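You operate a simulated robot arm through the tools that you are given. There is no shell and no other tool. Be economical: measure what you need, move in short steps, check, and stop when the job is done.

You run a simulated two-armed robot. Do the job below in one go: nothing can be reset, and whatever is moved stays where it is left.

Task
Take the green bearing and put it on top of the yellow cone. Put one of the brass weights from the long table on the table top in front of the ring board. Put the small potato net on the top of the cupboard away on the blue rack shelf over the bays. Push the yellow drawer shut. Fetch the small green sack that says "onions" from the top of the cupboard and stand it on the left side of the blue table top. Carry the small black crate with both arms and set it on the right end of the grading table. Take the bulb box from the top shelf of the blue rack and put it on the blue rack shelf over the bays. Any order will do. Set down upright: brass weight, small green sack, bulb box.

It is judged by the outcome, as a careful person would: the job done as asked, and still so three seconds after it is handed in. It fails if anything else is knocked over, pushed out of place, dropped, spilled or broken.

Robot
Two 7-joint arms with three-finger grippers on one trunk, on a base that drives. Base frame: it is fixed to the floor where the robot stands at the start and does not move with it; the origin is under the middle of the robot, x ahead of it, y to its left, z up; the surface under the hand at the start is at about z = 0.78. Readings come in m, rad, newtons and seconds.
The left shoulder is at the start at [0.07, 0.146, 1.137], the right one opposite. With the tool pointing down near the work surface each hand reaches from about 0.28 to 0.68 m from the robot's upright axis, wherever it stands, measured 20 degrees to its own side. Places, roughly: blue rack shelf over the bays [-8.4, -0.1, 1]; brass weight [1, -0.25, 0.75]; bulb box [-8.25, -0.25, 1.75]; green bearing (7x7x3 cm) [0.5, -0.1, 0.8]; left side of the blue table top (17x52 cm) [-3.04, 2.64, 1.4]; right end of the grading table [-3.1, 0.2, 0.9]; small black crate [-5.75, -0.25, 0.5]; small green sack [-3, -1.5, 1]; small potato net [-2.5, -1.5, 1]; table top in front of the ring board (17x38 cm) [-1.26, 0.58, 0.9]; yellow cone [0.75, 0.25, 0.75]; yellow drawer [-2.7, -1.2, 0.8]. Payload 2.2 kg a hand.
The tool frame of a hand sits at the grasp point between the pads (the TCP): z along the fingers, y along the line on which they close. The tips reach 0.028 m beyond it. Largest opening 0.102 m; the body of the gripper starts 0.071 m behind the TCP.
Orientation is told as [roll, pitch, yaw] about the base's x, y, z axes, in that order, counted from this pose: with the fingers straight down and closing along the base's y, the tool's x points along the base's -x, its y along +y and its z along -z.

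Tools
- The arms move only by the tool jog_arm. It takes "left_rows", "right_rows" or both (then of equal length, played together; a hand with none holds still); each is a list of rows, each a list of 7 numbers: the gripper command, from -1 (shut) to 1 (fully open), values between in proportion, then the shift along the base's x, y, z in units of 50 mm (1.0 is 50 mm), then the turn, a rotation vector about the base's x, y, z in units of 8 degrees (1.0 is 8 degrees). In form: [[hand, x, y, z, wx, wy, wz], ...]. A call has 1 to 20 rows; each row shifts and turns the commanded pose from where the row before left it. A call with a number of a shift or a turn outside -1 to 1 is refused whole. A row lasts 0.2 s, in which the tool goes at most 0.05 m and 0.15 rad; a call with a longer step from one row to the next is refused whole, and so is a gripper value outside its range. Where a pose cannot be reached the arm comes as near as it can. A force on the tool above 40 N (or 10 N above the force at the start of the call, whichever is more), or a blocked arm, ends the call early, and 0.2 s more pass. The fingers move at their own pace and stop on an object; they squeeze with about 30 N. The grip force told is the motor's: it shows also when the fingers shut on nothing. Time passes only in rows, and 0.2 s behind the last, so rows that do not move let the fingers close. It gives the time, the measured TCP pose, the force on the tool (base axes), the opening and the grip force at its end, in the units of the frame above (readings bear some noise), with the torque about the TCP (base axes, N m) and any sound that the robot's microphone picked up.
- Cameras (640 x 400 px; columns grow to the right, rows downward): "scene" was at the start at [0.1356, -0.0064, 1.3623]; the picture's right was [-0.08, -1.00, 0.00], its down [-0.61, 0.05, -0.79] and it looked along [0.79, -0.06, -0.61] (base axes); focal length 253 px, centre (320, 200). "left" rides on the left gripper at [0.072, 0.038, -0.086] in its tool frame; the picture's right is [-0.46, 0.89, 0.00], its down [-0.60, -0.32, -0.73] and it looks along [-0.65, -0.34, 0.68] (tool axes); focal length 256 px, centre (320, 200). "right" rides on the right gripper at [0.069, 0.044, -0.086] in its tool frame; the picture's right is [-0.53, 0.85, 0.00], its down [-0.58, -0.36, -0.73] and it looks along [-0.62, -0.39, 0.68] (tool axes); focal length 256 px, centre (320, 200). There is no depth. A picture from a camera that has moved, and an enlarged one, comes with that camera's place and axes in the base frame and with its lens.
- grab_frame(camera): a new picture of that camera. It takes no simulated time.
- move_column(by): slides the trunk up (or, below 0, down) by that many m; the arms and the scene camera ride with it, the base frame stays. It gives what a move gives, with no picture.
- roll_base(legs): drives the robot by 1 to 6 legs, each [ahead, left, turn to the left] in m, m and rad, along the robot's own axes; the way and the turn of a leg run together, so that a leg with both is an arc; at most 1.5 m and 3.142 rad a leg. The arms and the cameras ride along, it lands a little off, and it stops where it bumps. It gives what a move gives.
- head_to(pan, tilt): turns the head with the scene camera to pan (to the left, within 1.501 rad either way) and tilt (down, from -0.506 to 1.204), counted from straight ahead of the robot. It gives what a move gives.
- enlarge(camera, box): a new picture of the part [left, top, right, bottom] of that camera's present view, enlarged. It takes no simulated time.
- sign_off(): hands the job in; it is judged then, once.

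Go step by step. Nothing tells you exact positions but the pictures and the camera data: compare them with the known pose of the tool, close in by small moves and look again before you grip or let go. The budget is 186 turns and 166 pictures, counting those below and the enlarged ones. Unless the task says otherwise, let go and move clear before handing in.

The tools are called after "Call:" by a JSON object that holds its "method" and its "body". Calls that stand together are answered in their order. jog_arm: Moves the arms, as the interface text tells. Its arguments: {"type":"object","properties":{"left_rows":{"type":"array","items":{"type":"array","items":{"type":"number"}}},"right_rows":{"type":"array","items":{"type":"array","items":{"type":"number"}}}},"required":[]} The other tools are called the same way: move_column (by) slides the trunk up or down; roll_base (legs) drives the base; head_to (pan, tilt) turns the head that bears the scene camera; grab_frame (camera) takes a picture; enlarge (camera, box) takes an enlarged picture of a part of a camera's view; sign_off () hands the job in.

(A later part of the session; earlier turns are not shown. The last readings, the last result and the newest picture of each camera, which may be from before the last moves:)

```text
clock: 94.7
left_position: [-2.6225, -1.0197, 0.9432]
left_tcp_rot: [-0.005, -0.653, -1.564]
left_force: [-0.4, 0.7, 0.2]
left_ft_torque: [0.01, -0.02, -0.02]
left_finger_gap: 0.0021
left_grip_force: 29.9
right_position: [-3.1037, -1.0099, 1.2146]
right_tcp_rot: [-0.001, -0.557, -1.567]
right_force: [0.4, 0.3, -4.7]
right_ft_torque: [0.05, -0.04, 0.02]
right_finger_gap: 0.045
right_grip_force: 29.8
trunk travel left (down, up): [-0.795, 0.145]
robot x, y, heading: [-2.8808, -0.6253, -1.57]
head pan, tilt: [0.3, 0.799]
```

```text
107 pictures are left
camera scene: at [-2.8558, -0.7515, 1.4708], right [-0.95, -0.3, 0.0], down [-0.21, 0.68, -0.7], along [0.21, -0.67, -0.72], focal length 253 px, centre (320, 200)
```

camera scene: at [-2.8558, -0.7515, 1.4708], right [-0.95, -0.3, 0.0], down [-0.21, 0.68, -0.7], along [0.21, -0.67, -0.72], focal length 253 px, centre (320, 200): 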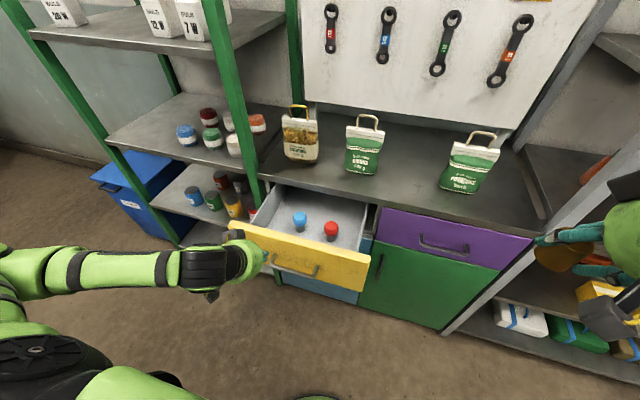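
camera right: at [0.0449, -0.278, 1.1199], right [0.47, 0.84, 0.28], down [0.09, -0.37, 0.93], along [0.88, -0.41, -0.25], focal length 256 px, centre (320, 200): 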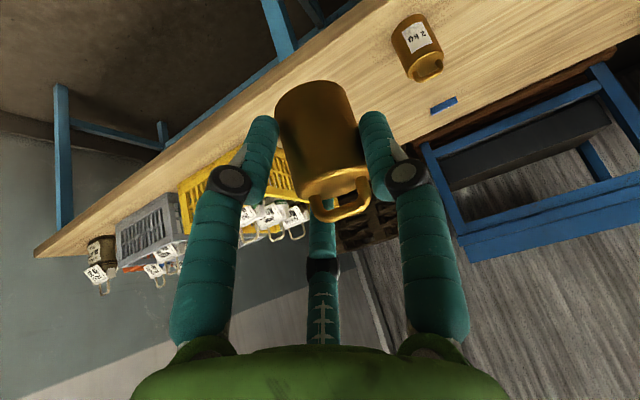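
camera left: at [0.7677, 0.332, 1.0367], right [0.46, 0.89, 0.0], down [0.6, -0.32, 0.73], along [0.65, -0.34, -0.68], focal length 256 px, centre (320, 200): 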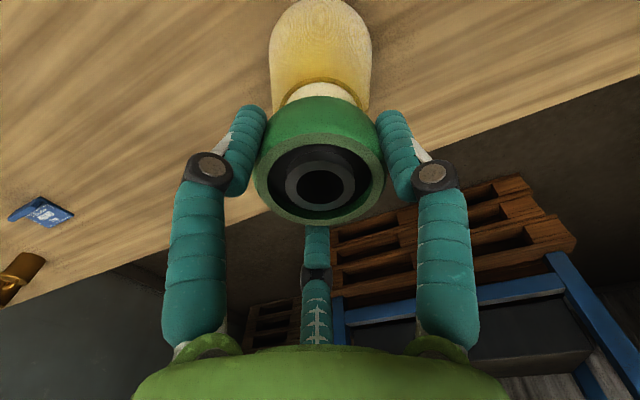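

Call:
{"method": "move_column", "body": {"by": -0.1}}

Call:
{"method": "jog_arm", "body": {"left_rows": [[-1, -0.4, 0, 0, 0, 0, 0], [-1, -0.5, -0.3, 0, 0, 0, 0], [-1, 0, -0.4, 0, 0, 0, 0], [-1, 0, -0.3, 0, 0, 0, 0], [-1, 0, 0, 0, 0, 0, 0]]}}

Call:
{"method": "enlarge", "body": {"camera": "scene", "box": [200, 180, 392, 300]}}

Call:
{"method": "grab_frame", "body": {"camera": "left"}}

```text
clock: 96.0
left_position: [-2.6221, -1.0191, 0.8437]
left_tcp_rot: [-0.004, -0.652, -1.567]
left_force: [0.4, 0.0, -0.4]
left_ft_torque: [-0.02, 0.04, 0.01]
left_finger_gap: 0.002
left_grip_force: 29.8
right_position: [-3.1038, -1.0092, 1.1148]
right_tcp_rot: [-0.002, -0.557, -1.565]
right_force: [-0.1, -0.4, -4.3]
right_ft_torque: [0.0, -0.01, 0.02]
right_finger_gap: 0.045
right_grip_force: 30.4
trunk travel left (down, up): [-0.695, 0.245]
robot x, y, heading: [-2.8823, -0.6208, -1.569]
head pan, tilt: [0.3, 0.799]
```

```text
clock: 97.2
left_position: [-2.6697, -1.0688, 0.8436]
left_tcp_rot: [-0.004, -0.65, -1.564]
left_force: [0.1, -1.0, 0.7]
left_ft_torque: [0.01, -0.02, 0.01]
left_finger_gap: 0.0019
left_grip_force: 30.1
right_position: [-3.1024, -1.0084, 1.1144]
right_tcp_rot: [-0.003, -0.557, -1.564]
right_force: [1.3, -0.3, -4.3]
right_ft_torque: [0.06, -0.02, -0.01]
right_finger_gap: 0.0449
right_grip_force: 29.7
trunk travel left (down, up): [-0.695, 0.245]
robot x, y, heading: [-2.8798, -0.6268, -1.568]
head pan, tilt: [0.3, 0.799]
```

```text
3.33 times, centred on (296, 240) of scene
camera zoom: at [-2.8558, -0.7513, 1.3708], right [-0.95, -0.3, 0.0], down [-0.21, 0.68, -0.7], along [0.21, -0.67, -0.72], focal length 845 px, centre (400, 67)
```

zoom: 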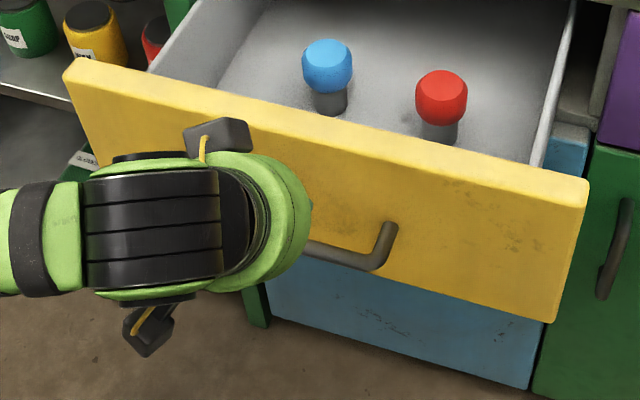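

```text
105 pictures are left
camera left: at [-2.6314, -0.9599, 0.869], right [0.89, -0.37, 0.28], down [-0.31, -0.04, 0.95], along [-0.34, -0.93, -0.15], focal length 256 px, centre (320, 200)
```

left: 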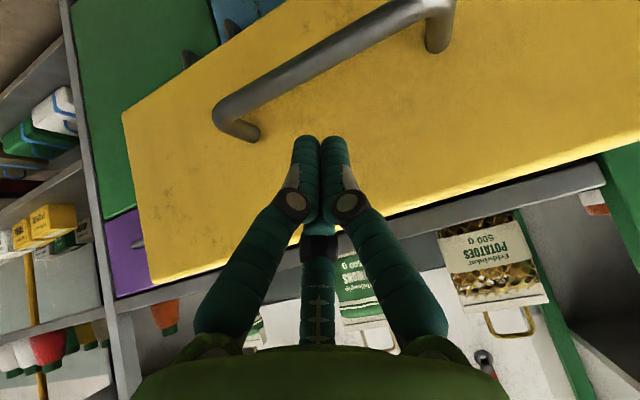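

The shut fingertips point at the drawer face just above its handle. I'll push it in steadily.

Call:
{"method": "jog_arm", "body": {"left_rows": [[-1, 0, -0.4, 0, 0, 0, 0], [-1, 0, -0.4, 0, 0, 0, 0], [-1, 0, -0.4, 0, 0, 0, 0], [-1, 0, -0.4, 0, 0, 0, 0], [-1, 0, -0.4, 0, 0, 0, 0], [-1, 0, -0.4, 0, 0, 0, 0], [-1, 0, -0.4, 0, 0, 0, 0], [-1, 0, -0.4, 0, 0, 0, 0], [-1, 0, -0.4, 0, 0, 0, 0], [-1, 0, -0.4, 0, 0, 0, 0]]}}

Call:
{"method": "grab_frame", "body": {"camera": "scene"}}

```text
clock: 99.4
left_position: [-2.6703, -1.2713, 0.8442]
left_tcp_rot: [-0.003, -0.651, -1.563]
left_force: [-0.4, 0.3, 0.3]
left_ft_torque: [0.0, 0.0, 0.03]
left_finger_gap: 0.0024
left_grip_force: 29.7
right_position: [-3.1033, -1.0104, 1.1146]
right_tcp_rot: [0.0, -0.554, -1.565]
right_force: [-0.4, 0.1, -4.6]
right_ft_torque: [0.05, 0.02, 0.0]
right_finger_gap: 0.0449
right_grip_force: 30.4
trunk travel left (down, up): [-0.695, 0.245]
robot x, y, heading: [-2.8772, -0.6258, -1.568]
head pan, tilt: [0.3, 0.799]
```

```text
104 pictures are left
camera scene: at [-2.8561, -0.7522, 1.3707], right [-0.95, -0.3, 0.0], down [-0.21, 0.68, -0.7], along [0.21, -0.66, -0.72], focal length 253 px, centre (320, 200)
```

scene: 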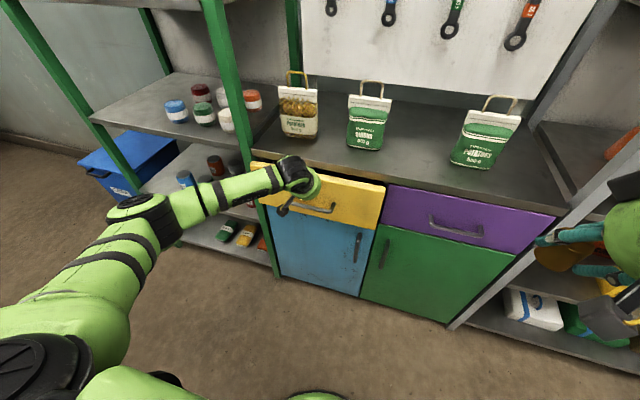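

Call:
{"method": "jog_arm", "body": {"left_rows": [[-1, 0, -0.2, 0, 0, 0, 0], [-1, 0, -0.2, 0, 0, 0, 0], [-1, 0, -0.2, 0, 0, 0, 0], [-1, 0, -0.15, 0, 0, 0, 0], [-1, 0, -0.15, 0, 0, 0, 0], [-1, 0, -0.15, 0, 0, 0, 0]]}}

Call:
{"method": "enlarge", "body": {"camera": "scene", "box": [230, 140, 422, 260]}}

```text
clock: 100.8
left_position: [-2.6672, -1.3171, 0.8431]
left_tcp_rot: [-0.005, -0.646, -1.566]
left_force: [-1.0, 25.6, 2.1]
left_ft_torque: [0.27, 0.12, -0.16]
left_finger_gap: 0.002
left_grip_force: 29.5
right_position: [-3.1034, -1.0046, 1.1169]
right_tcp_rot: [0.0, -0.562, -1.565]
right_force: [0.1, 0.4, -5.2]
right_ft_torque: [0.11, 0.04, -0.01]
right_finger_gap: 0.0447
right_grip_force: 29.9
trunk travel left (down, up): [-0.695, 0.245]
robot x, y, heading: [-2.8796, -0.6266, -1.569]
head pan, tilt: [0.3, 0.799]
```

```text
3.33 times, centred on (326, 200) of scene
camera zoom: at [-2.856, -0.7454, 1.3713], right [-0.95, -0.3, 0.0], down [-0.21, 0.68, -0.7], along [0.21, -0.67, -0.71], focal length 845 px, centre (300, 200)
```

zoom: 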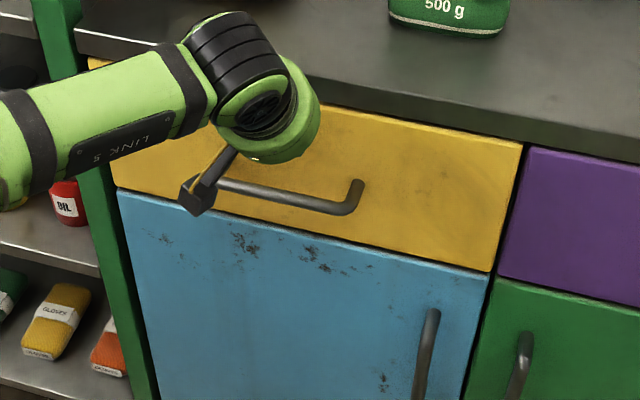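

The drawer is flush and stopped against 25 N. I'll retract, level the left hand, turn it 90° so it closes across the sack's thickness, and raise it.

Call:
{"method": "jog_arm", "body": {"left_rows": [[-1, 0, 0.5, 0, 0, 0, 0], [-1, 0, 0.9, 0, 0, 0, 0], [-1, 0, 0.9, 0, 0, 0, 0], [-1, 0, 0.9, 0.2, 0, 0, 0], [1, 0, 0, 0.9, 0.93, 0, 0], [1, 0, 0, 0.9, 0.93, 0, 0], [1, 0, 0, 0.9, 0.93, 0, 0], [1, 0, 0, 0.9, 0.93, 0, 0], [1, 0, 0, 0.9, 0.93, 0, 0], [1, 0, 0, 0.9, 0, 0, 0], [1, 0, 0, 0.9, 0, 0, 0], [1, 0, 0, 0.9, 0, 0, 0]]}}

Call:
{"method": "jog_arm", "body": {"left_rows": [[1, -0.2, 0, 0, 0, 0, 0.93], [1, -0.2, 0, 0, 0, 0, 0.93], [1, -0.2, 0, 0, 0, 0, 0.93], [1, -0.2, 0, 0, 0, 0, 0.93], [1, -0.2, 0, 0, 0, 0, 0.93], [1, -0.2, 0, 0, 0, 0, 0.93], [1, -0.2, 0, 0, 0, 0, 0.93], [1, -0.2, 0, 0, 0, 0, 0.93], [1, -0.2, 0, 0, 0, 0, 0.93], [1, -0.2, 0, 0, 0, 0, 0.93], [1, -0.2, 0, 0, 0, 0, 0.93], [1, 0, 0, 0, 0, 0, 0.93]]}}

Call:
{"method": "grab_frame", "body": {"camera": "scene"}}

Call:
{"method": "grab_frame", "body": {"camera": "left"}}

```text
clock: 103.4
left_position: [-2.6653, -1.1596, 1.2151]
left_tcp_rot: [0.001, -0.001, -1.566]
left_force: [-0.8, 0.4, -0.1]
left_ft_torque: [-0.01, -0.01, -0.03]
left_finger_gap: 0.1021
left_grip_force: 0.0
right_position: [-3.1043, -1.0095, 1.1149]
right_tcp_rot: [0.0, -0.558, -1.567]
right_force: [-0.8, -0.6, -5.5]
right_ft_torque: [0.02, -0.01, 0.01]
right_finger_gap: 0.045
right_grip_force: 30.2
trunk travel left (down, up): [-0.695, 0.245]
robot x, y, heading: [-2.8769, -0.625, -1.57]
head pan, tilt: [0.3, 0.799]
```

```text
clock: 106.0
left_position: [-2.7772, -1.1617, 1.2143]
left_tcp_rot: [0.001, -0.003, -0.005]
left_force: [-0.3, -0.3, 0.2]
left_ft_torque: [-0.01, 0.03, 0.01]
left_finger_gap: 0.102
left_grip_force: 0.2
right_position: [-3.1039, -1.0103, 1.1163]
right_tcp_rot: [-0.002, -0.557, -1.564]
right_force: [0.3, 1.2, -4.6]
right_ft_torque: [0.06, 0.0, 0.0]
right_finger_gap: 0.0448
right_grip_force: 30.1
trunk travel left (down, up): [-0.695, 0.245]
robot x, y, heading: [-2.8806, -0.6211, -1.565]
head pan, tilt: [0.3, 0.799]
```

```text
102 pictures are left
camera scene: at [-2.8554, -0.7515, 1.3707], right [-0.95, -0.3, 0.0], down [-0.21, 0.68, -0.7], along [0.21, -0.67, -0.72], focal length 253 px, centre (320, 200)
```

scene: 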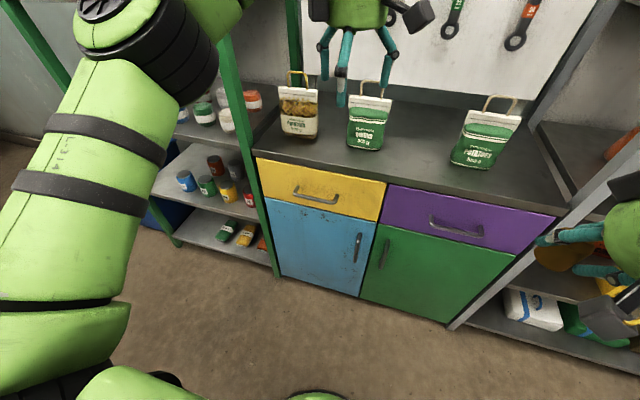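

```text
101 pictures are left
camera left: at [-2.8491, -1.1246, 1.2999], right [0.47, 0.88, 0.0], down [0.6, -0.32, 0.73], along [0.65, -0.34, -0.68], focal length 256 px, centre (320, 200)
```

left: 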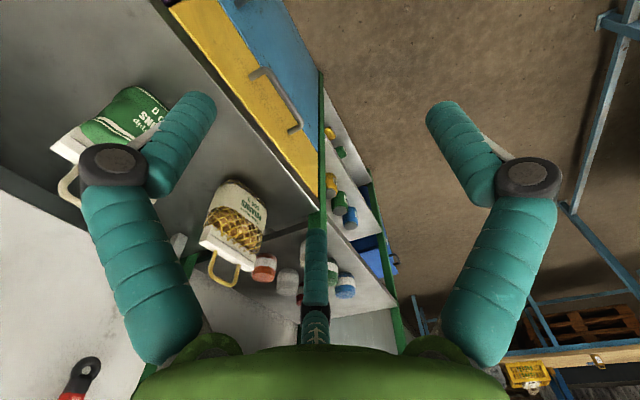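

Call:
{"method": "roll_base", "body": {"legs": [[0.2, 0, 0]]}}

Call:
{"method": "head_to", "body": {"pan": 0.15, "tilt": 0.55}}

Call:
{"method": "grab_frame", "body": {"camera": "scene"}}

Call:
{"method": "grab_frame", "body": {"camera": "left"}}

```text
clock: 107.6
left_position: [-2.7775, -1.3572, 1.2155]
left_tcp_rot: [0.0, -0.002, -0.007]
left_force: [0.2, 0.8, -0.4]
left_ft_torque: [-0.02, -0.02, -0.02]
left_finger_gap: 0.1022
left_grip_force: 0.2
right_position: [-3.1027, -1.2064, 1.1158]
right_tcp_rot: [-0.003, -0.558, -1.566]
right_force: [-0.2, 0.0, -5.3]
right_ft_torque: [0.06, -0.03, -0.03]
right_finger_gap: 0.0451
right_grip_force: 29.7
trunk travel left (down, up): [-0.695, 0.245]
robot x, y, heading: [-2.8797, -0.8259, -1.569]
head pan, tilt: [0.3, 0.799]
```

```text
clock: 108.4
left_position: [-2.7758, -1.3606, 1.2143]
left_tcp_rot: [0.0, -0.001, -0.009]
left_force: [-0.4, 0.1, 1.0]
left_ft_torque: [0.07, 0.01, -0.01]
left_finger_gap: 0.1019
left_grip_force: 0.0
right_position: [-3.1025, -1.2072, 1.1134]
right_tcp_rot: [-0.002, -0.556, -1.567]
right_force: [-0.3, -0.6, -5.7]
right_ft_torque: [0.06, 0.03, -0.02]
right_finger_gap: 0.0449
right_grip_force: 30.6
trunk travel left (down, up): [-0.695, 0.245]
robot x, y, heading: [-2.8782, -0.8227, -1.569]
head pan, tilt: [0.15, 0.55]
```

```text
100 pictures are left
camera scene: at [-2.8655, -0.9617, 1.3919], right [-0.99, -0.15, 0.0], down [-0.08, 0.52, -0.85], along [0.13, -0.84, -0.52], focal length 253 px, centre (320, 200)
```

scene: 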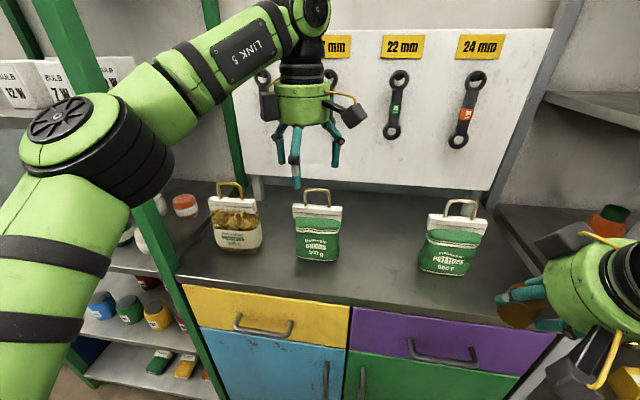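

```text
99 pictures are left
camera left: at [-2.8488, -1.3226, 1.2998], right [0.47, 0.88, 0.0], down [0.6, -0.32, 0.73], along [0.65, -0.34, -0.68], focal length 256 px, centre (320, 200)
```

left: 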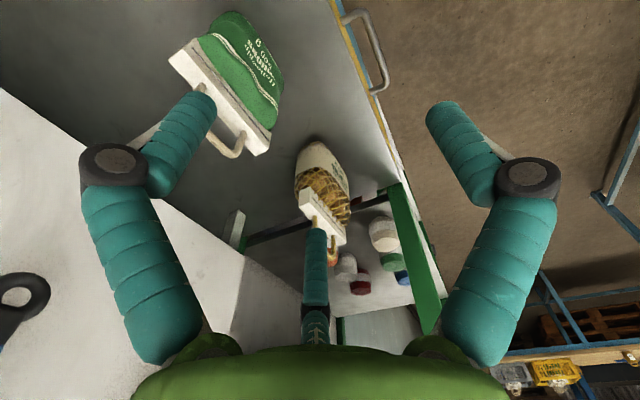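

The onion sack's header is at x -2.78, y -1.46, along x, top z≈1.063 with the loop to 1.11. I'll move over it and come down with the fingers on either side.

Call:
{"method": "jog_arm", "body": {"left_rows": [[1, -0.05, -0.7, 0, 0, 0, 0], [1, -0.05, -0.7, 0, 0, 0, 0], [1, -0.05, -0.6, 0, 0, 0, 0], [1, 0, 0, -0.6, 0, 0, 0], [1, 0, 0, -0.7, 0, 0, 0], [1, 0, 0, -0.5, 0, 0, 0], [1, 0, 0, 0, 0, 0, 0]]}}

Call:
{"method": "grab_frame", "body": {"camera": "left"}}

Call:
{"method": "enlarge", "body": {"camera": "scene", "box": [220, 130, 412, 250]}}

```text
clock: 110.0
left_position: [-2.7819, -1.4005, 1.1186]
left_tcp_rot: [-0.002, -0.001, -0.007]
left_force: [-0.3, 0.1, 0.3]
left_ft_torque: [0.04, -0.02, -0.01]
left_finger_gap: 0.1021
left_grip_force: 0.1
left hand out of reach, approached as far as the arm can: row 2, 3
right_position: [-3.1022, -1.2067, 1.1147]
right_tcp_rot: [-0.001, -0.557, -1.567]
right_force: [-0.7, 1.0, -5.1]
right_ft_torque: [0.06, 0.02, 0.0]
right_finger_gap: 0.0446
right_grip_force: 30.0
trunk travel left (down, up): [-0.695, 0.245]
robot x, y, heading: [-2.876, -0.8228, -1.568]
head pan, tilt: [0.15, 0.55]
```

```text
98 pictures are left
camera left: at [-2.8547, -1.3627, 1.2036], right [0.47, 0.88, 0.0], down [0.6, -0.32, 0.73], along [0.65, -0.35, -0.68], focal length 256 px, centre (320, 200)
```

left: 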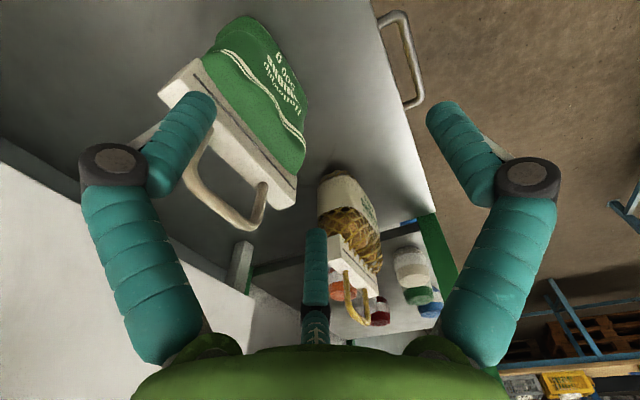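

```text
3.33 times, centred on (316, 190) of scene
camera zoom: at [-2.8658, -0.9608, 1.3921], right [-0.99, -0.15, 0.0], down [-0.08, 0.52, -0.85], along [0.13, -0.84, -0.52], focal length 845 px, centre (333, 233)
```

zoom: 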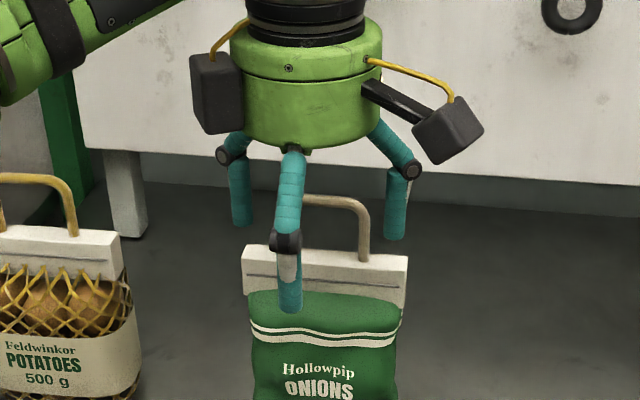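

Call:
{"method": "jog_arm", "body": {"left_rows": [[1, 0, 0, 0.7, 0, 0, 0], [1, 0, 0, 0.7, 0, 0, 0]]}}

Call:
{"method": "roll_base", "body": {"legs": [[0.065, 0, 0]]}}

Call:
{"method": "grab_frame", "body": {"camera": "left"}}

```text
clock: 110.6
left_position: [-2.7796, -1.399, 1.192]
left_tcp_rot: [-0.002, -0.001, -0.011]
left_force: [-0.2, 0.0, -0.5]
left_ft_torque: [-0.01, 0.02, 0.03]
left_finger_gap: 0.102
left_grip_force: 0.1
right_position: [-3.1037, -1.2051, 1.1169]
right_tcp_rot: [0.0, -0.556, -1.568]
right_force: [-0.1, 0.8, -5.4]
right_ft_torque: [0.04, 0.0, 0.01]
right_finger_gap: 0.0449
right_grip_force: 29.5
trunk travel left (down, up): [-0.695, 0.245]
robot x, y, heading: [-2.8772, -0.8225, -1.565]
head pan, tilt: [0.15, 0.55]
```

```text
clock: 111.6
left_position: [-2.7772, -1.4606, 1.1938]
left_tcp_rot: [-0.002, -0.002, -0.006]
left_force: [-0.1, 0.4, 0.3]
left_ft_torque: [-0.04, -0.04, -0.01]
left_finger_gap: 0.1021
left_grip_force: 0.0
right_position: [-3.1025, -1.268, 1.116]
right_tcp_rot: [-0.002, -0.56, -1.564]
right_force: [1.4, 0.5, -4.9]
right_ft_torque: [0.06, -0.01, -0.02]
right_finger_gap: 0.0445
right_grip_force: 30.0
trunk travel left (down, up): [-0.695, 0.245]
robot x, y, heading: [-2.8778, -0.8843, -1.567]
head pan, tilt: [0.15, 0.55]
```

```text
96 pictures are left
camera left: at [-2.85, -1.4215, 1.2798], right [0.47, 0.88, 0.0], down [0.6, -0.32, 0.73], along [0.65, -0.35, -0.68], focal length 256 px, centre (320, 200)
```

left: 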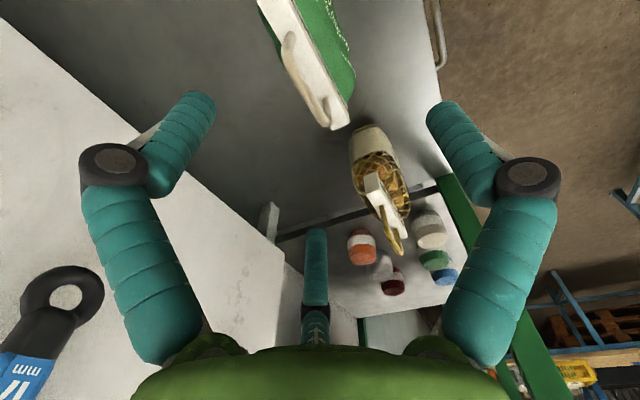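

Call:
{"method": "jog_arm", "body": {"left_rows": [[1, -0.05, -0.18, -0.3, 0, 0, 0], [1, 0, 0, -0.6, 0, 0, 0], [1, 0, 0, -0.6, 0, 0, 0], [1, 0, 0, -0.6, 0, 0, 0], [1, 0, 0, -0.5, 0, 0, 0], [1, 0, 0, -0.25, 0, 0, 0], [1, 0, 0, 0, 0, 0, 0]]}}

Call:
{"method": "grab_frame", "body": {"camera": "left"}}

Call:
{"method": "enlarge", "body": {"camera": "scene", "box": [220, 150, 412, 270]}}

```text
clock: 113.2
left_position: [-2.7796, -1.4709, 1.0506]
left_tcp_rot: [0.0, -0.003, -0.008]
left_force: [0.2, -0.6, 0.3]
left_ft_torque: [0.01, 0.01, -0.03]
left_finger_gap: 0.1018
left_grip_force: 0.1
right_position: [-3.1031, -1.2704, 1.1158]
right_tcp_rot: [-0.001, -0.557, -1.565]
right_force: [-0.3, 0.6, -5.1]
right_ft_torque: [0.04, 0.01, -0.01]
right_finger_gap: 0.045
right_grip_force: 30.5
trunk travel left (down, up): [-0.695, 0.245]
robot x, y, heading: [-2.8763, -0.8835, -1.568]
head pan, tilt: [0.15, 0.55]
```

```text
95 pictures are left
camera left: at [-2.8527, -1.4336, 1.1368], right [0.47, 0.88, 0.0], down [0.6, -0.32, 0.73], along [0.65, -0.34, -0.68], focal length 256 px, centre (320, 200)
```

left: 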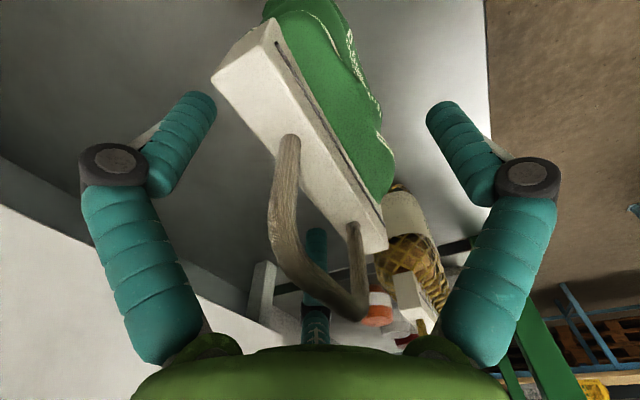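

```text
3.33 times, centred on (316, 210) of scene
camera zoom: at [-2.8653, -1.0244, 1.3922], right [-0.99, -0.15, 0.0], down [-0.08, 0.52, -0.85], along [0.13, -0.84, -0.52], focal length 845 px, centre (333, 167)
```

zoom: 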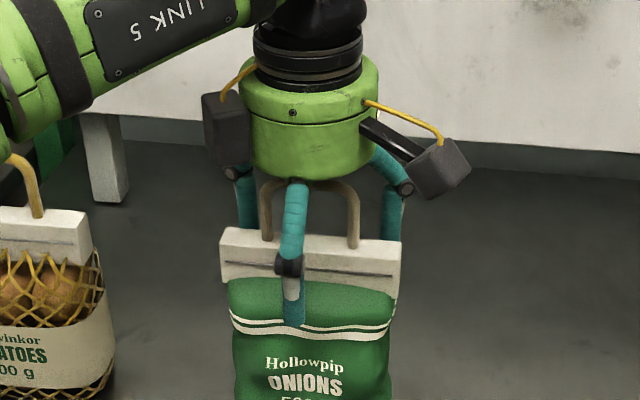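

The fingers straddle the header. I'll close and test-lift a little.

Call:
{"method": "jog_arm", "body": {"left_rows": [[0.3, 0, 0, 0, 0, 0, 0], [-0.3, 0, 0, 0, 0, 0, 0], [-1, 0, 0, 0, 0, 0, 0], [-1, 0, 0, 0, 0, 0, 0], [-1, 0, 0, 0, 0, 0, 0], [-1, 0, 0, 0.15, 0, 0, 0], [-1, 0, 0, 0.25, 0, 0, 0], [-1, 0, 0, 0, 0, 0, 0]]}}

Call:
{"method": "enlarge", "body": {"camera": "scene", "box": [220, 150, 412, 270]}}

```text
clock: 115.0
left_position: [-2.7801, -1.4727, 1.069]
left_tcp_rot: [0.004, -0.004, -0.007]
left_force: [-0.1, -0.6, -4.6]
left_ft_torque: [-0.06, 0.01, 0.04]
left_finger_gap: 0.031
left_grip_force: 29.4
right_position: [-3.1023, -1.2707, 1.1146]
right_tcp_rot: [-0.002, -0.556, -1.565]
right_force: [-0.4, -0.6, -4.7]
right_ft_torque: [0.05, 0.01, 0.01]
right_finger_gap: 0.0446
right_grip_force: 30.4
trunk travel left (down, up): [-0.695, 0.245]
robot x, y, heading: [-2.8723, -0.885, -1.565]
head pan, tilt: [0.15, 0.55]
```

```text
3.33 times, centred on (316, 210) of scene
camera zoom: at [-2.8653, -1.0248, 1.3919], right [-0.99, -0.15, 0.0], down [-0.08, 0.52, -0.85], along [0.13, -0.84, -0.52], focal length 845 px, centre (333, 167)
```

zoom: 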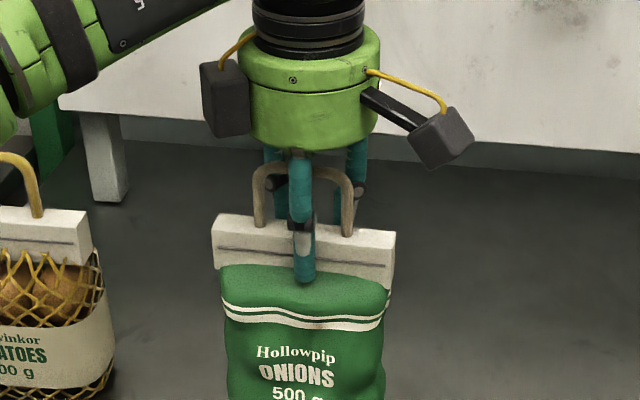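

Sack held (4.6 N). I'll lift it well clear, draw it in and back away from the cupboard, then turn down the aisle.

Call:
{"method": "jog_arm", "body": {"left_rows": [[-1, 0, 0, 0.4, 0, 0, 0], [-1, 0, 0, 0.6, 0, 0, 0], [-1, 0, 0, 0.6, 0, 0, 0], [-1, 0, 0, 0.6, 0, 0, 0]]}}

Call:
{"method": "move_column", "body": {"by": 0.12}}

Call:
{"method": "roll_base", "body": {"legs": [[-0.22, 0, 0]]}}

Call:
{"method": "jog_arm", "body": {"left_rows": [[-1, 0, 0.5, 0, 0, 0, 0], [-1, 0, 0.6, 0, 0, 0, 0], [-1, 0, 0.6, 0, 0, 0, 0], [-1, 0, 0.6, 0, 0, 0, 0], [-1, 0, 0.5, 0, 0, 0, 0]]}}

Call:
{"method": "roll_base", "body": {"legs": [[0, 0, -1.57]]}}

Call:
{"method": "head_to", "body": {"pan": -0.3, "tilt": 0.4}}

Call:
{"method": "grab_frame", "body": {"camera": "scene"}}

```text
clock: 116.0
left_position: [-2.7825, -1.4738, 1.1791]
left_tcp_rot: [0.0, -0.002, -0.007]
left_force: [-0.7, 0.1, -4.5]
left_ft_torque: [-0.02, 0.02, 0.0]
left_finger_gap: 0.0308
left_grip_force: 29.6
right_position: [-3.103, -1.2709, 1.114]
right_tcp_rot: [-0.001, -0.556, -1.566]
right_force: [-0.4, 0.4, -5.3]
right_ft_torque: [0.03, 0.02, 0.04]
right_finger_gap: 0.0447
right_grip_force: 29.7
trunk travel left (down, up): [-0.695, 0.245]
robot x, y, heading: [-2.877, -0.8873, -1.569]
head pan, tilt: [0.15, 0.55]
```

```text
clock: 117.5
left_position: [-2.7804, -1.4756, 1.299]
left_tcp_rot: [-0.002, -0.001, -0.008]
left_force: [0.1, -0.9, -4.8]
left_ft_torque: [-0.04, -0.01, 0.0]
left_finger_gap: 0.0308
left_grip_force: 29.8
right_position: [-3.103, -1.2714, 1.2341]
right_tcp_rot: [-0.001, -0.556, -1.564]
right_force: [0.1, 0.2, -3.7]
right_ft_torque: [0.06, 0.01, -0.01]
right_finger_gap: 0.045
right_grip_force: 30.5
trunk travel left (down, up): [-0.815, 0.125]
robot x, y, heading: [-2.8818, -0.8889, -1.569]
head pan, tilt: [0.15, 0.55]
```

```text
clock: 119.2
left_position: [-2.7828, -1.2595, 1.2958]
left_tcp_rot: [0.004, -0.001, -0.008]
left_force: [-0.1, -1.1, -4.9]
left_ft_torque: [-0.01, 0.01, -0.01]
left_finger_gap: 0.0305
left_grip_force: 29.4
right_position: [-3.1035, -1.0547, 1.2329]
right_tcp_rot: [-0.002, -0.554, -1.567]
right_force: [0.4, -0.8, -5.3]
right_ft_torque: [0.07, 0.03, 0.0]
right_finger_gap: 0.0448
right_grip_force: 30.0
trunk travel left (down, up): [-0.815, 0.125]
robot x, y, heading: [-2.8761, -0.6666, -1.569]
head pan, tilt: [0.15, 0.55]
```

```text
clock: 120.4
left_position: [-2.779, -1.116, 1.2984]
left_tcp_rot: [-0.001, -0.001, -0.009]
left_force: [-0.1, 0.1, -4.9]
left_ft_torque: [-0.03, 0.03, 0.0]
left_finger_gap: 0.0305
left_grip_force: 30.0
right_position: [-3.1035, -1.0512, 1.2347]
right_tcp_rot: [0.0, -0.557, -1.566]
right_force: [0.5, 0.5, -6.1]
right_ft_torque: [0.06, 0.03, -0.04]
right_finger_gap: 0.0445
right_grip_force: 29.6
trunk travel left (down, up): [-0.815, 0.125]
robot x, y, heading: [-2.8761, -0.6633, -1.567]
head pan, tilt: [0.15, 0.55]
```

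```text
clock: 124.6
left_position: [-3.3299, -0.7636, 1.2982]
left_tcp_rot: [-0.001, -0.003, -1.586]
left_force: [0.8, 0.1, -6.0]
left_ft_torque: [0.03, 0.05, -0.03]
left_finger_gap: 0.0305
left_grip_force: 30.1
right_position: [-3.262, -0.4409, 1.2349]
right_tcp_rot: [-0.003, -0.555, 3.138]
right_force: [-0.4, -0.8, -4.8]
right_ft_torque: [0.03, -0.03, -0.01]
right_finger_gap: 0.0449
right_grip_force: 30.2
trunk travel left (down, up): [-0.815, 0.125]
robot x, y, heading: [-2.8795, -0.6654, 3.138]
head pan, tilt: [0.15, 0.55]
```

```text
clock: 125.5
left_position: [-3.3281, -0.762, 1.2976]
left_tcp_rot: [0.0, -0.002, -1.585]
left_force: [0.2, -0.1, -5.3]
left_ft_torque: [0.02, 0.02, 0.01]
left_finger_gap: 0.0302
left_grip_force: 29.6
right_position: [-3.2628, -0.4405, 1.2334]
right_tcp_rot: [-0.003, -0.556, 3.141]
right_force: [0.2, 0.6, -4.3]
right_ft_torque: [-0.02, -0.06, 0.02]
right_finger_gap: 0.0447
right_grip_force: 30.2
trunk travel left (down, up): [-0.815, 0.125]
robot x, y, heading: [-2.8744, -0.6685, 3.132]
head pan, tilt: [-0.3, 0.4]
```

```text
92 pictures are left
camera scene: at [-3.0193, -0.6383, 1.5257], right [0.3, 0.95, 0.0], down [0.37, -0.12, -0.92], along [-0.88, 0.27, -0.39], focal length 253 px, centre (320, 200)
```

scene: 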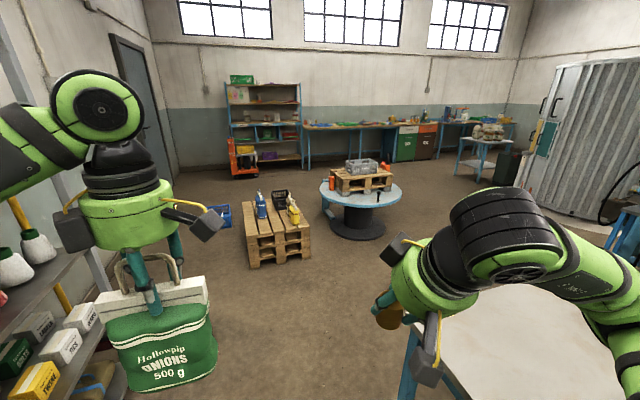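

Call:
{"method": "roll_base", "body": {"legs": [[1.2, 0, 0], [0, 0, -1.57]]}}

Call:
{"method": "head_to", "body": {"pan": -0.35, "tilt": 0.3}}

Call:
{"method": "grab_frame", "body": {"camera": "scene"}}

```text
clock: 135.3
left_position: [-4.1645, -0.2099, 1.2979]
left_tcp_rot: [0.0, -0.002, 3.132]
left_force: [-0.4, 0.2, -6.0]
left_ft_torque: [0.01, -0.01, 0.01]
left_finger_gap: 0.0304
left_grip_force: 29.9
right_position: [-3.8406, -0.2752, 1.2336]
right_tcp_rot: [-0.004, -0.555, 1.578]
right_force: [0.1, -0.7, -4.4]
right_ft_torque: [-0.03, 0.02, 0.01]
right_finger_gap: 0.044
right_grip_force: 30.3
trunk travel left (down, up): [-0.815, 0.125]
robot x, y, heading: [-4.0621, -0.6583, 1.577]
head pan, tilt: [-0.3, 0.4]
```

```text
clock: 136.0
left_position: [-4.1635, -0.2104, 1.2972]
left_tcp_rot: [0.001, -0.001, 3.135]
left_force: [0.5, 0.0, -4.6]
left_ft_torque: [0.04, -0.03, -0.01]
left_finger_gap: 0.0302
left_grip_force: 29.6
right_position: [-3.8402, -0.2745, 1.2342]
right_tcp_rot: [-0.002, -0.555, 1.576]
right_force: [-0.5, -0.8, -5.5]
right_ft_torque: [-0.08, -0.01, 0.01]
right_finger_gap: 0.0443
right_grip_force: 30.2
trunk travel left (down, up): [-0.815, 0.125]
robot x, y, heading: [-4.0608, -0.6596, 1.575]
head pan, tilt: [-0.351, 0.3]
```

```text
91 pictures are left
camera scene: at [-4.0327, -0.5198, 1.535], right [0.94, -0.34, 0.0], down [-0.1, -0.28, -0.95], along [0.32, 0.9, -0.3], focal length 253 px, centre (320, 200)
```

scene: 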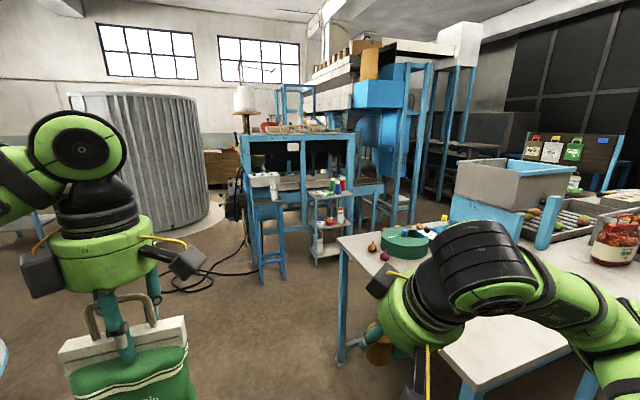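

Call:
{"method": "enlarge", "body": {"camera": "scene", "box": [200, 70, 440, 220]}}

Call:
{"method": "enlarge", "body": {"camera": "scene", "box": [400, 100, 640, 250]}}

```text
2.67 times, centred on (320, 145) of scene
camera zoom: at [-4.0327, -0.5198, 1.535], right [0.94, -0.34, 0.0], down [-0.1, -0.28, -0.95], along [0.32, 0.9, -0.3], focal length 676 px, centre (320, 347)
```

zoom: 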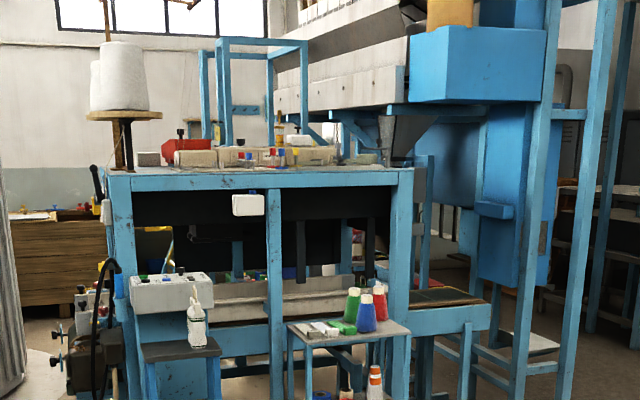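

```text
2.67 times, centred on (520, 175) of scene
camera zoom: at [-4.0327, -0.5198, 1.535], right [0.94, -0.34, 0.0], down [-0.1, -0.28, -0.95], along [0.32, 0.9, -0.3], focal length 676 px, centre (-213, 267)
```

zoom: 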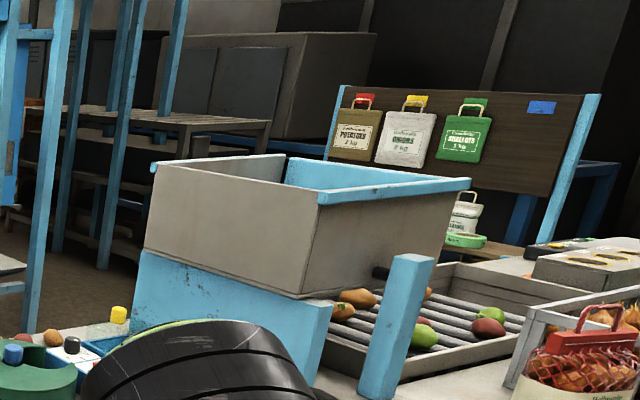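

The tall blue bench at the back (front edge y≈2.24, x from about -3.9 to -2.6) is the blue table. I'll drive up past the grading table's end for a better view, raising the trunk.

Call:
{"method": "roll_base", "body": {"legs": [[1.5, 0, 0]]}}

Call:
{"method": "move_column", "body": {"by": 0.12}}

Call:
{"method": "head_to", "body": {"pan": -0.5, "tilt": 0.35}}

Call:
{"method": "grab_frame", "body": {"camera": "scene"}}

```text
clock: 143.4
left_position: [-4.1992, 1.2907, 1.2973]
left_tcp_rot: [0.0, -0.002, -3.125]
left_force: [-0.1, 0.5, -5.3]
left_ft_torque: [0.03, -0.04, 0.0]
left_finger_gap: 0.0302
left_grip_force: 30.0
right_position: [-3.875, 1.2341, 1.2347]
right_tcp_rot: [-0.001, -0.555, 1.601]
right_force: [-1.2, -0.1, -5.6]
right_ft_torque: [-0.06, -0.01, 0.02]
right_finger_gap: 0.0442
right_grip_force: 29.8
trunk travel left (down, up): [-0.815, 0.125]
robot x, y, heading: [-4.0919, 0.8452, 1.597]
head pan, tilt: [-0.351, 0.3]
```

```text
clock: 144.9
left_position: [-4.2003, 1.2917, 1.4176]
left_tcp_rot: [0.002, 0.0, -3.123]
left_force: [-0.3, -0.4, -5.3]
left_ft_torque: [0.06, -0.03, -0.02]
left_finger_gap: 0.0303
left_grip_force: 30.0
right_position: [-3.8735, 1.2338, 1.3554]
right_tcp_rot: [-0.002, -0.555, 1.603]
right_force: [-0.1, -0.5, -4.3]
right_ft_torque: [-0.07, -0.04, -0.04]
right_finger_gap: 0.0439
right_grip_force: 29.7
trunk travel left (down, up): [-0.935, 0.005]
robot x, y, heading: [-4.0902, 0.8448, 1.6]
head pan, tilt: [-0.351, 0.3]
```

```text
clock: 145.6
left_position: [-4.199, 1.292, 1.4178]
left_tcp_rot: [0.0, 0.0, -3.124]
left_force: [-0.7, 0.4, -4.9]
left_ft_torque: [0.04, 0.03, -0.03]
left_finger_gap: 0.0302
left_grip_force: 29.8
right_position: [-3.8749, 1.2351, 1.3544]
right_tcp_rot: [-0.003, -0.553, 1.602]
right_force: [0.0, -0.4, -5.1]
right_ft_torque: [-0.06, -0.02, 0.03]
right_finger_gap: 0.0439
right_grip_force: 29.7
trunk travel left (down, up): [-0.935, 0.005]
robot x, y, heading: [-4.0887, 0.8442, 1.6]
head pan, tilt: [-0.499, 0.351]
```

```text
88 pictures are left
camera scene: at [-4.0485, 0.9792, 1.6503], right [0.89, -0.45, 0.0], down [-0.16, -0.31, -0.94], along [0.43, 0.84, -0.34], focal length 253 px, centre (320, 200)
```

scene: 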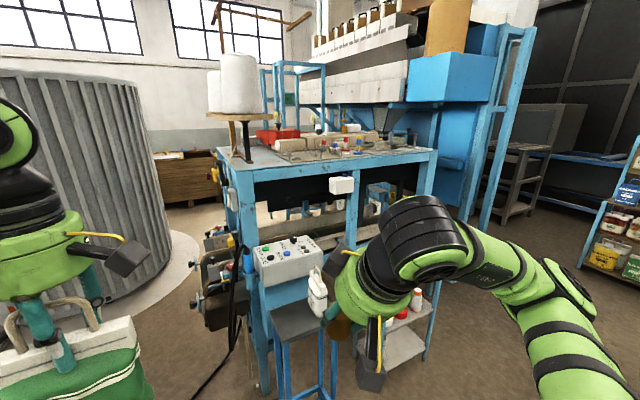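

Call:
{"method": "enlarge", "body": {"camera": "scene", "box": [200, 60, 456, 220]}}

```text
2.50 times, centred on (328, 140) of scene
camera zoom: at [-4.0485, 0.9792, 1.6503], right [0.89, -0.45, 0.0], down [-0.16, -0.31, -0.94], along [0.43, 0.84, -0.34], focal length 634 px, centre (300, 350)
```

zoom: 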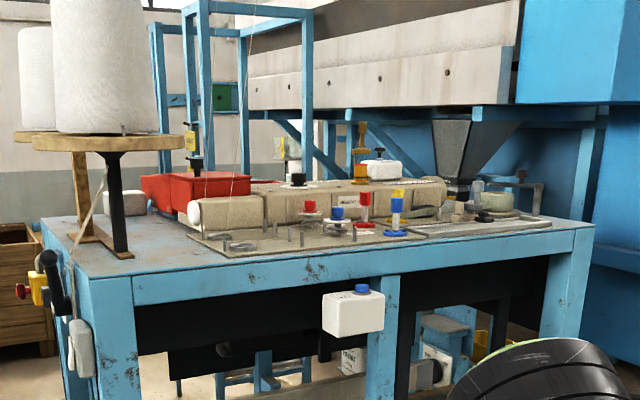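

The top of this bench is at z≈1.41 and the asked spot seems to lie on its far half. I'll turn toward +x to see the aisle between this bench and the grading table.

Call:
{"method": "roll_base", "body": {"legs": [[0.2, 0, 0], [0, 0, -1.6]]}}

Call:
{"method": "head_to", "body": {"pan": 0.1, "tilt": 0.5}}

Call:
{"method": "grab_frame", "body": {"camera": "scene"}}

```text
clock: 151.1
left_position: [-3.6451, 1.144, 1.4189]
left_tcp_rot: [0.003, -0.001, 1.562]
left_force: [-0.1, -0.7, -5.1]
left_ft_torque: [-0.04, -0.03, 0.0]
left_finger_gap: 0.0305
left_grip_force: 30.2
right_position: [-3.7111, 0.8206, 1.3543]
right_tcp_rot: [-0.002, -0.555, 0.004]
right_force: [0.3, 0.7, -4.8]
right_ft_torque: [0.04, 0.03, 0.02]
right_finger_gap: 0.0441
right_grip_force: 30.2
trunk travel left (down, up): [-0.935, 0.005]
robot x, y, heading: [-4.0924, 1.0446, 0.001]
head pan, tilt: [-0.499, 0.351]
```

```text
clock: 152.1
left_position: [-3.6451, 1.1418, 1.4176]
left_tcp_rot: [0.001, -0.002, 1.562]
left_force: [-0.6, -1.1, -4.7]
left_ft_torque: [-0.03, -0.03, -0.02]
left_finger_gap: 0.0302
left_grip_force: 30.0
right_position: [-3.7118, 0.8185, 1.3553]
right_tcp_rot: [-0.002, -0.555, 0.004]
right_force: [-0.8, 0.0, -4.2]
right_ft_torque: [-0.01, 0.06, -0.01]
right_finger_gap: 0.0437
right_grip_force: 29.6
trunk travel left (down, up): [-0.935, 0.005]
robot x, y, heading: [-4.0982, 1.0487, 0.002]
head pan, tilt: [0.099, 0.499]
```

```text
86 pictures are left
camera scene: at [-3.9542, 1.0543, 1.6366], right [0.1, -1.0, 0.0], down [-0.48, -0.05, -0.88], along [0.87, 0.09, -0.48], focal length 253 px, centre (320, 200)
```

scene: 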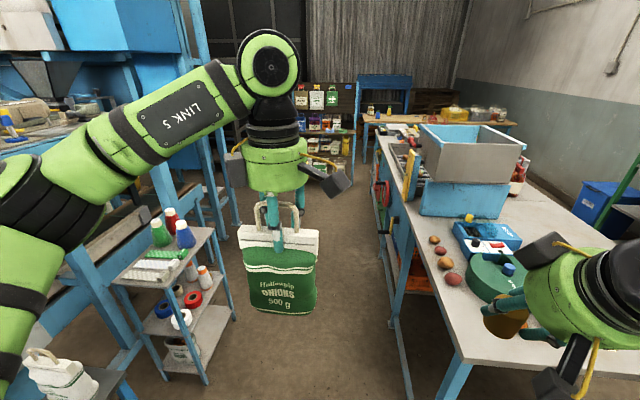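

The aisle is about 1.1 m wide. I'll drive along its middle to x≈-2.4 and look at the blue bench's far side from there.

Call:
{"method": "roll_base", "body": {"legs": [[0.6, 0.2, 0], [1.3, 0, 0]]}}

Call:
{"method": "head_to", "body": {"pan": 1.45, "tilt": 0.3}}

Call:
{"method": "grab_frame", "body": {"camera": "scene"}}

```text
clock: 161.9
left_position: [-1.7303, 1.3479, 1.4184]
left_tcp_rot: [-0.001, -0.002, 1.569]
left_force: [-1.2, 0.2, -4.8]
left_ft_torque: [-0.05, -0.06, 0.01]
left_finger_gap: 0.0302
left_grip_force: 29.8
right_position: [-1.7913, 1.0234, 1.3545]
right_tcp_rot: [-0.002, -0.554, 0.013]
right_force: [-0.3, -0.7, -4.6]
right_ft_torque: [-0.01, 0.03, 0.04]
right_finger_gap: 0.0434
right_grip_force: 30.3
trunk travel left (down, up): [-0.935, 0.005]
robot x, y, heading: [-2.1795, 1.2431, 0.011]
head pan, tilt: [0.099, 0.499]
```

```text
clock: 163.4
left_position: [-1.7288, 1.3481, 1.4178]
left_tcp_rot: [0.0, -0.001, 1.57]
left_force: [-0.1, 1.3, -6.1]
left_ft_torque: [-0.02, -0.05, -0.02]
left_finger_gap: 0.0302
left_grip_force: 29.4
right_position: [-1.7919, 1.0239, 1.355]
right_tcp_rot: [-0.002, -0.554, 0.016]
right_force: [0.3, -0.5, -5.0]
right_ft_torque: [-0.06, 0.08, 0.03]
right_finger_gap: 0.0437
right_grip_force: 30.0
trunk travel left (down, up): [-0.935, 0.005]
robot x, y, heading: [-2.1786, 1.2433, 0.011]
head pan, tilt: [1.45, 0.3]
```

```text
85 pictures are left
camera scene: at [-2.1169, 1.3392, 1.6551], right [0.99, -0.11, 0.0], down [-0.03, -0.29, -0.96], along [0.1, 0.95, -0.3], focal length 253 px, centre (320, 200)
```

scene: 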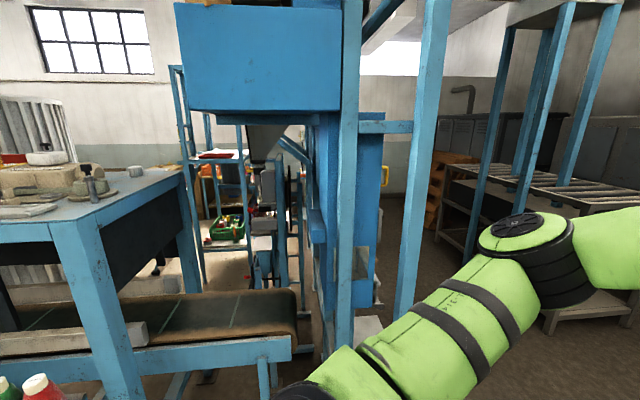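

The asked spot is on the rear edge of this bench, so I'd serve it from behind later. First the weight: I'll drive to the ring-board side of the grading table and face it.

Call:
{"method": "roll_base", "body": {"legs": [[1.02, 0, 0], [0, 0, -1.58]]}}

Call:
{"method": "head_to", "body": {"pan": -0.2, "tilt": 0.75}}

Call:
{"method": "grab_frame", "body": {"camera": "scene"}}

```text
clock: 172.3
left_position: [-1.0807, 0.8023, 1.4173]
left_tcp_rot: [0.001, -0.001, 0.01]
left_force: [1.0, 0.3, -6.4]
left_ft_torque: [-0.04, 0.05, 0.02]
left_finger_gap: 0.0304
left_grip_force: 30.0
right_position: [-1.4051, 0.8612, 1.3547]
right_tcp_rot: [-0.004, -0.555, -1.547]
right_force: [0.2, -0.6, -5.0]
right_ft_torque: [0.08, -0.01, -0.01]
right_finger_gap: 0.0436
right_grip_force: 30.4
trunk travel left (down, up): [-0.935, 0.005]
robot x, y, heading: [-1.189, 1.2491, -1.549]
head pan, tilt: [1.45, 0.3]
```

```text
clock: 174.0
left_position: [-1.0829, 0.8027, 1.4174]
left_tcp_rot: [0.002, -0.001, 0.009]
left_force: [-0.6, 0.7, -4.8]
left_ft_torque: [-0.02, 0.03, 0.0]
left_finger_gap: 0.0301
left_grip_force: 30.1
right_position: [-1.4076, 0.8614, 1.3542]
right_tcp_rot: [-0.001, -0.556, -1.546]
right_force: [0.3, -0.1, -4.8]
right_ft_torque: [0.06, -0.01, 0.0]
right_finger_gap: 0.0433
right_grip_force: 30.4
trunk travel left (down, up): [-0.935, 0.005]
robot x, y, heading: [-1.1885, 1.2485, -1.548]
head pan, tilt: [-0.201, 0.75]
```

```text
84 pictures are left
camera scene: at [-1.2033, 1.1181, 1.6147], right [-0.98, 0.18, 0.0], down [0.12, 0.67, -0.73], along [-0.13, -0.72, -0.68], focal length 253 px, centre (320, 200)
```

scene: 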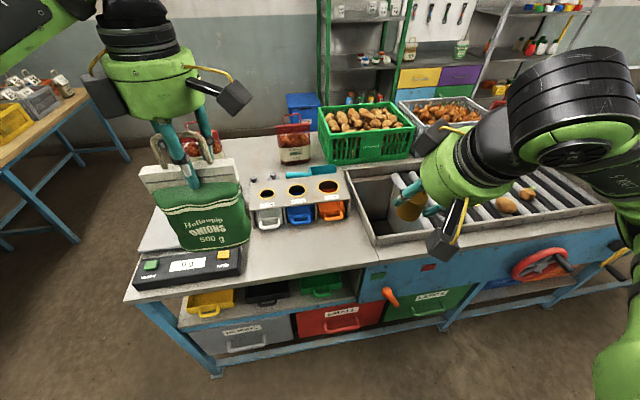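

The ring board's front strip is free, around pixel (309,245), i.e. (-1.26, 0.58). I'll check how the weight hangs in the right hand.

Call:
{"method": "grab_frame", "body": {"camera": "right"}}

Call:
{"method": "enlarge", "body": {"camera": "scene", "box": [380, 130, 508, 210]}}

```text
83 pictures are left
camera right: at [-1.3656, 0.9662, 1.3912], right [0.86, -0.43, 0.28], down [-0.36, -0.11, 0.93], along [-0.37, -0.89, -0.25], focal length 256 px, centre (320, 200)
```

right: 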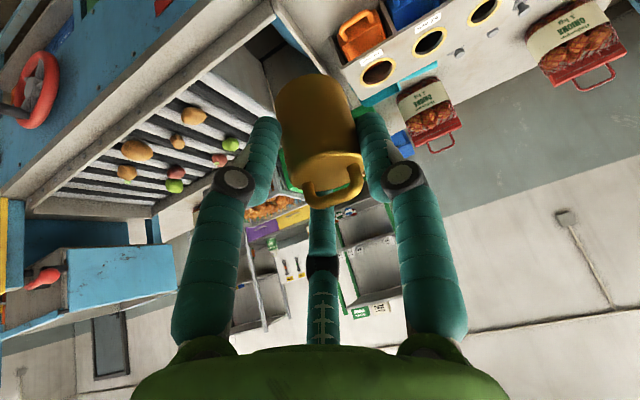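

```text
5.00 times, centred on (444, 170) of scene
camera zoom: at [-1.2033, 1.1181, 1.6147], right [-0.98, 0.18, 0.0], down [0.12, 0.67, -0.73], along [-0.13, -0.72, -0.68], focal length 1267 px, centre (-300, 350)
```

zoom: 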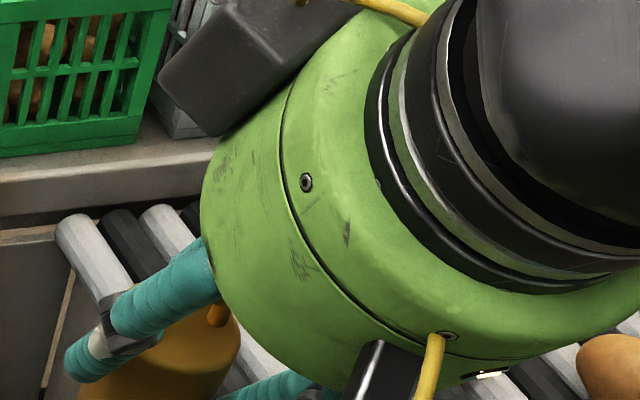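

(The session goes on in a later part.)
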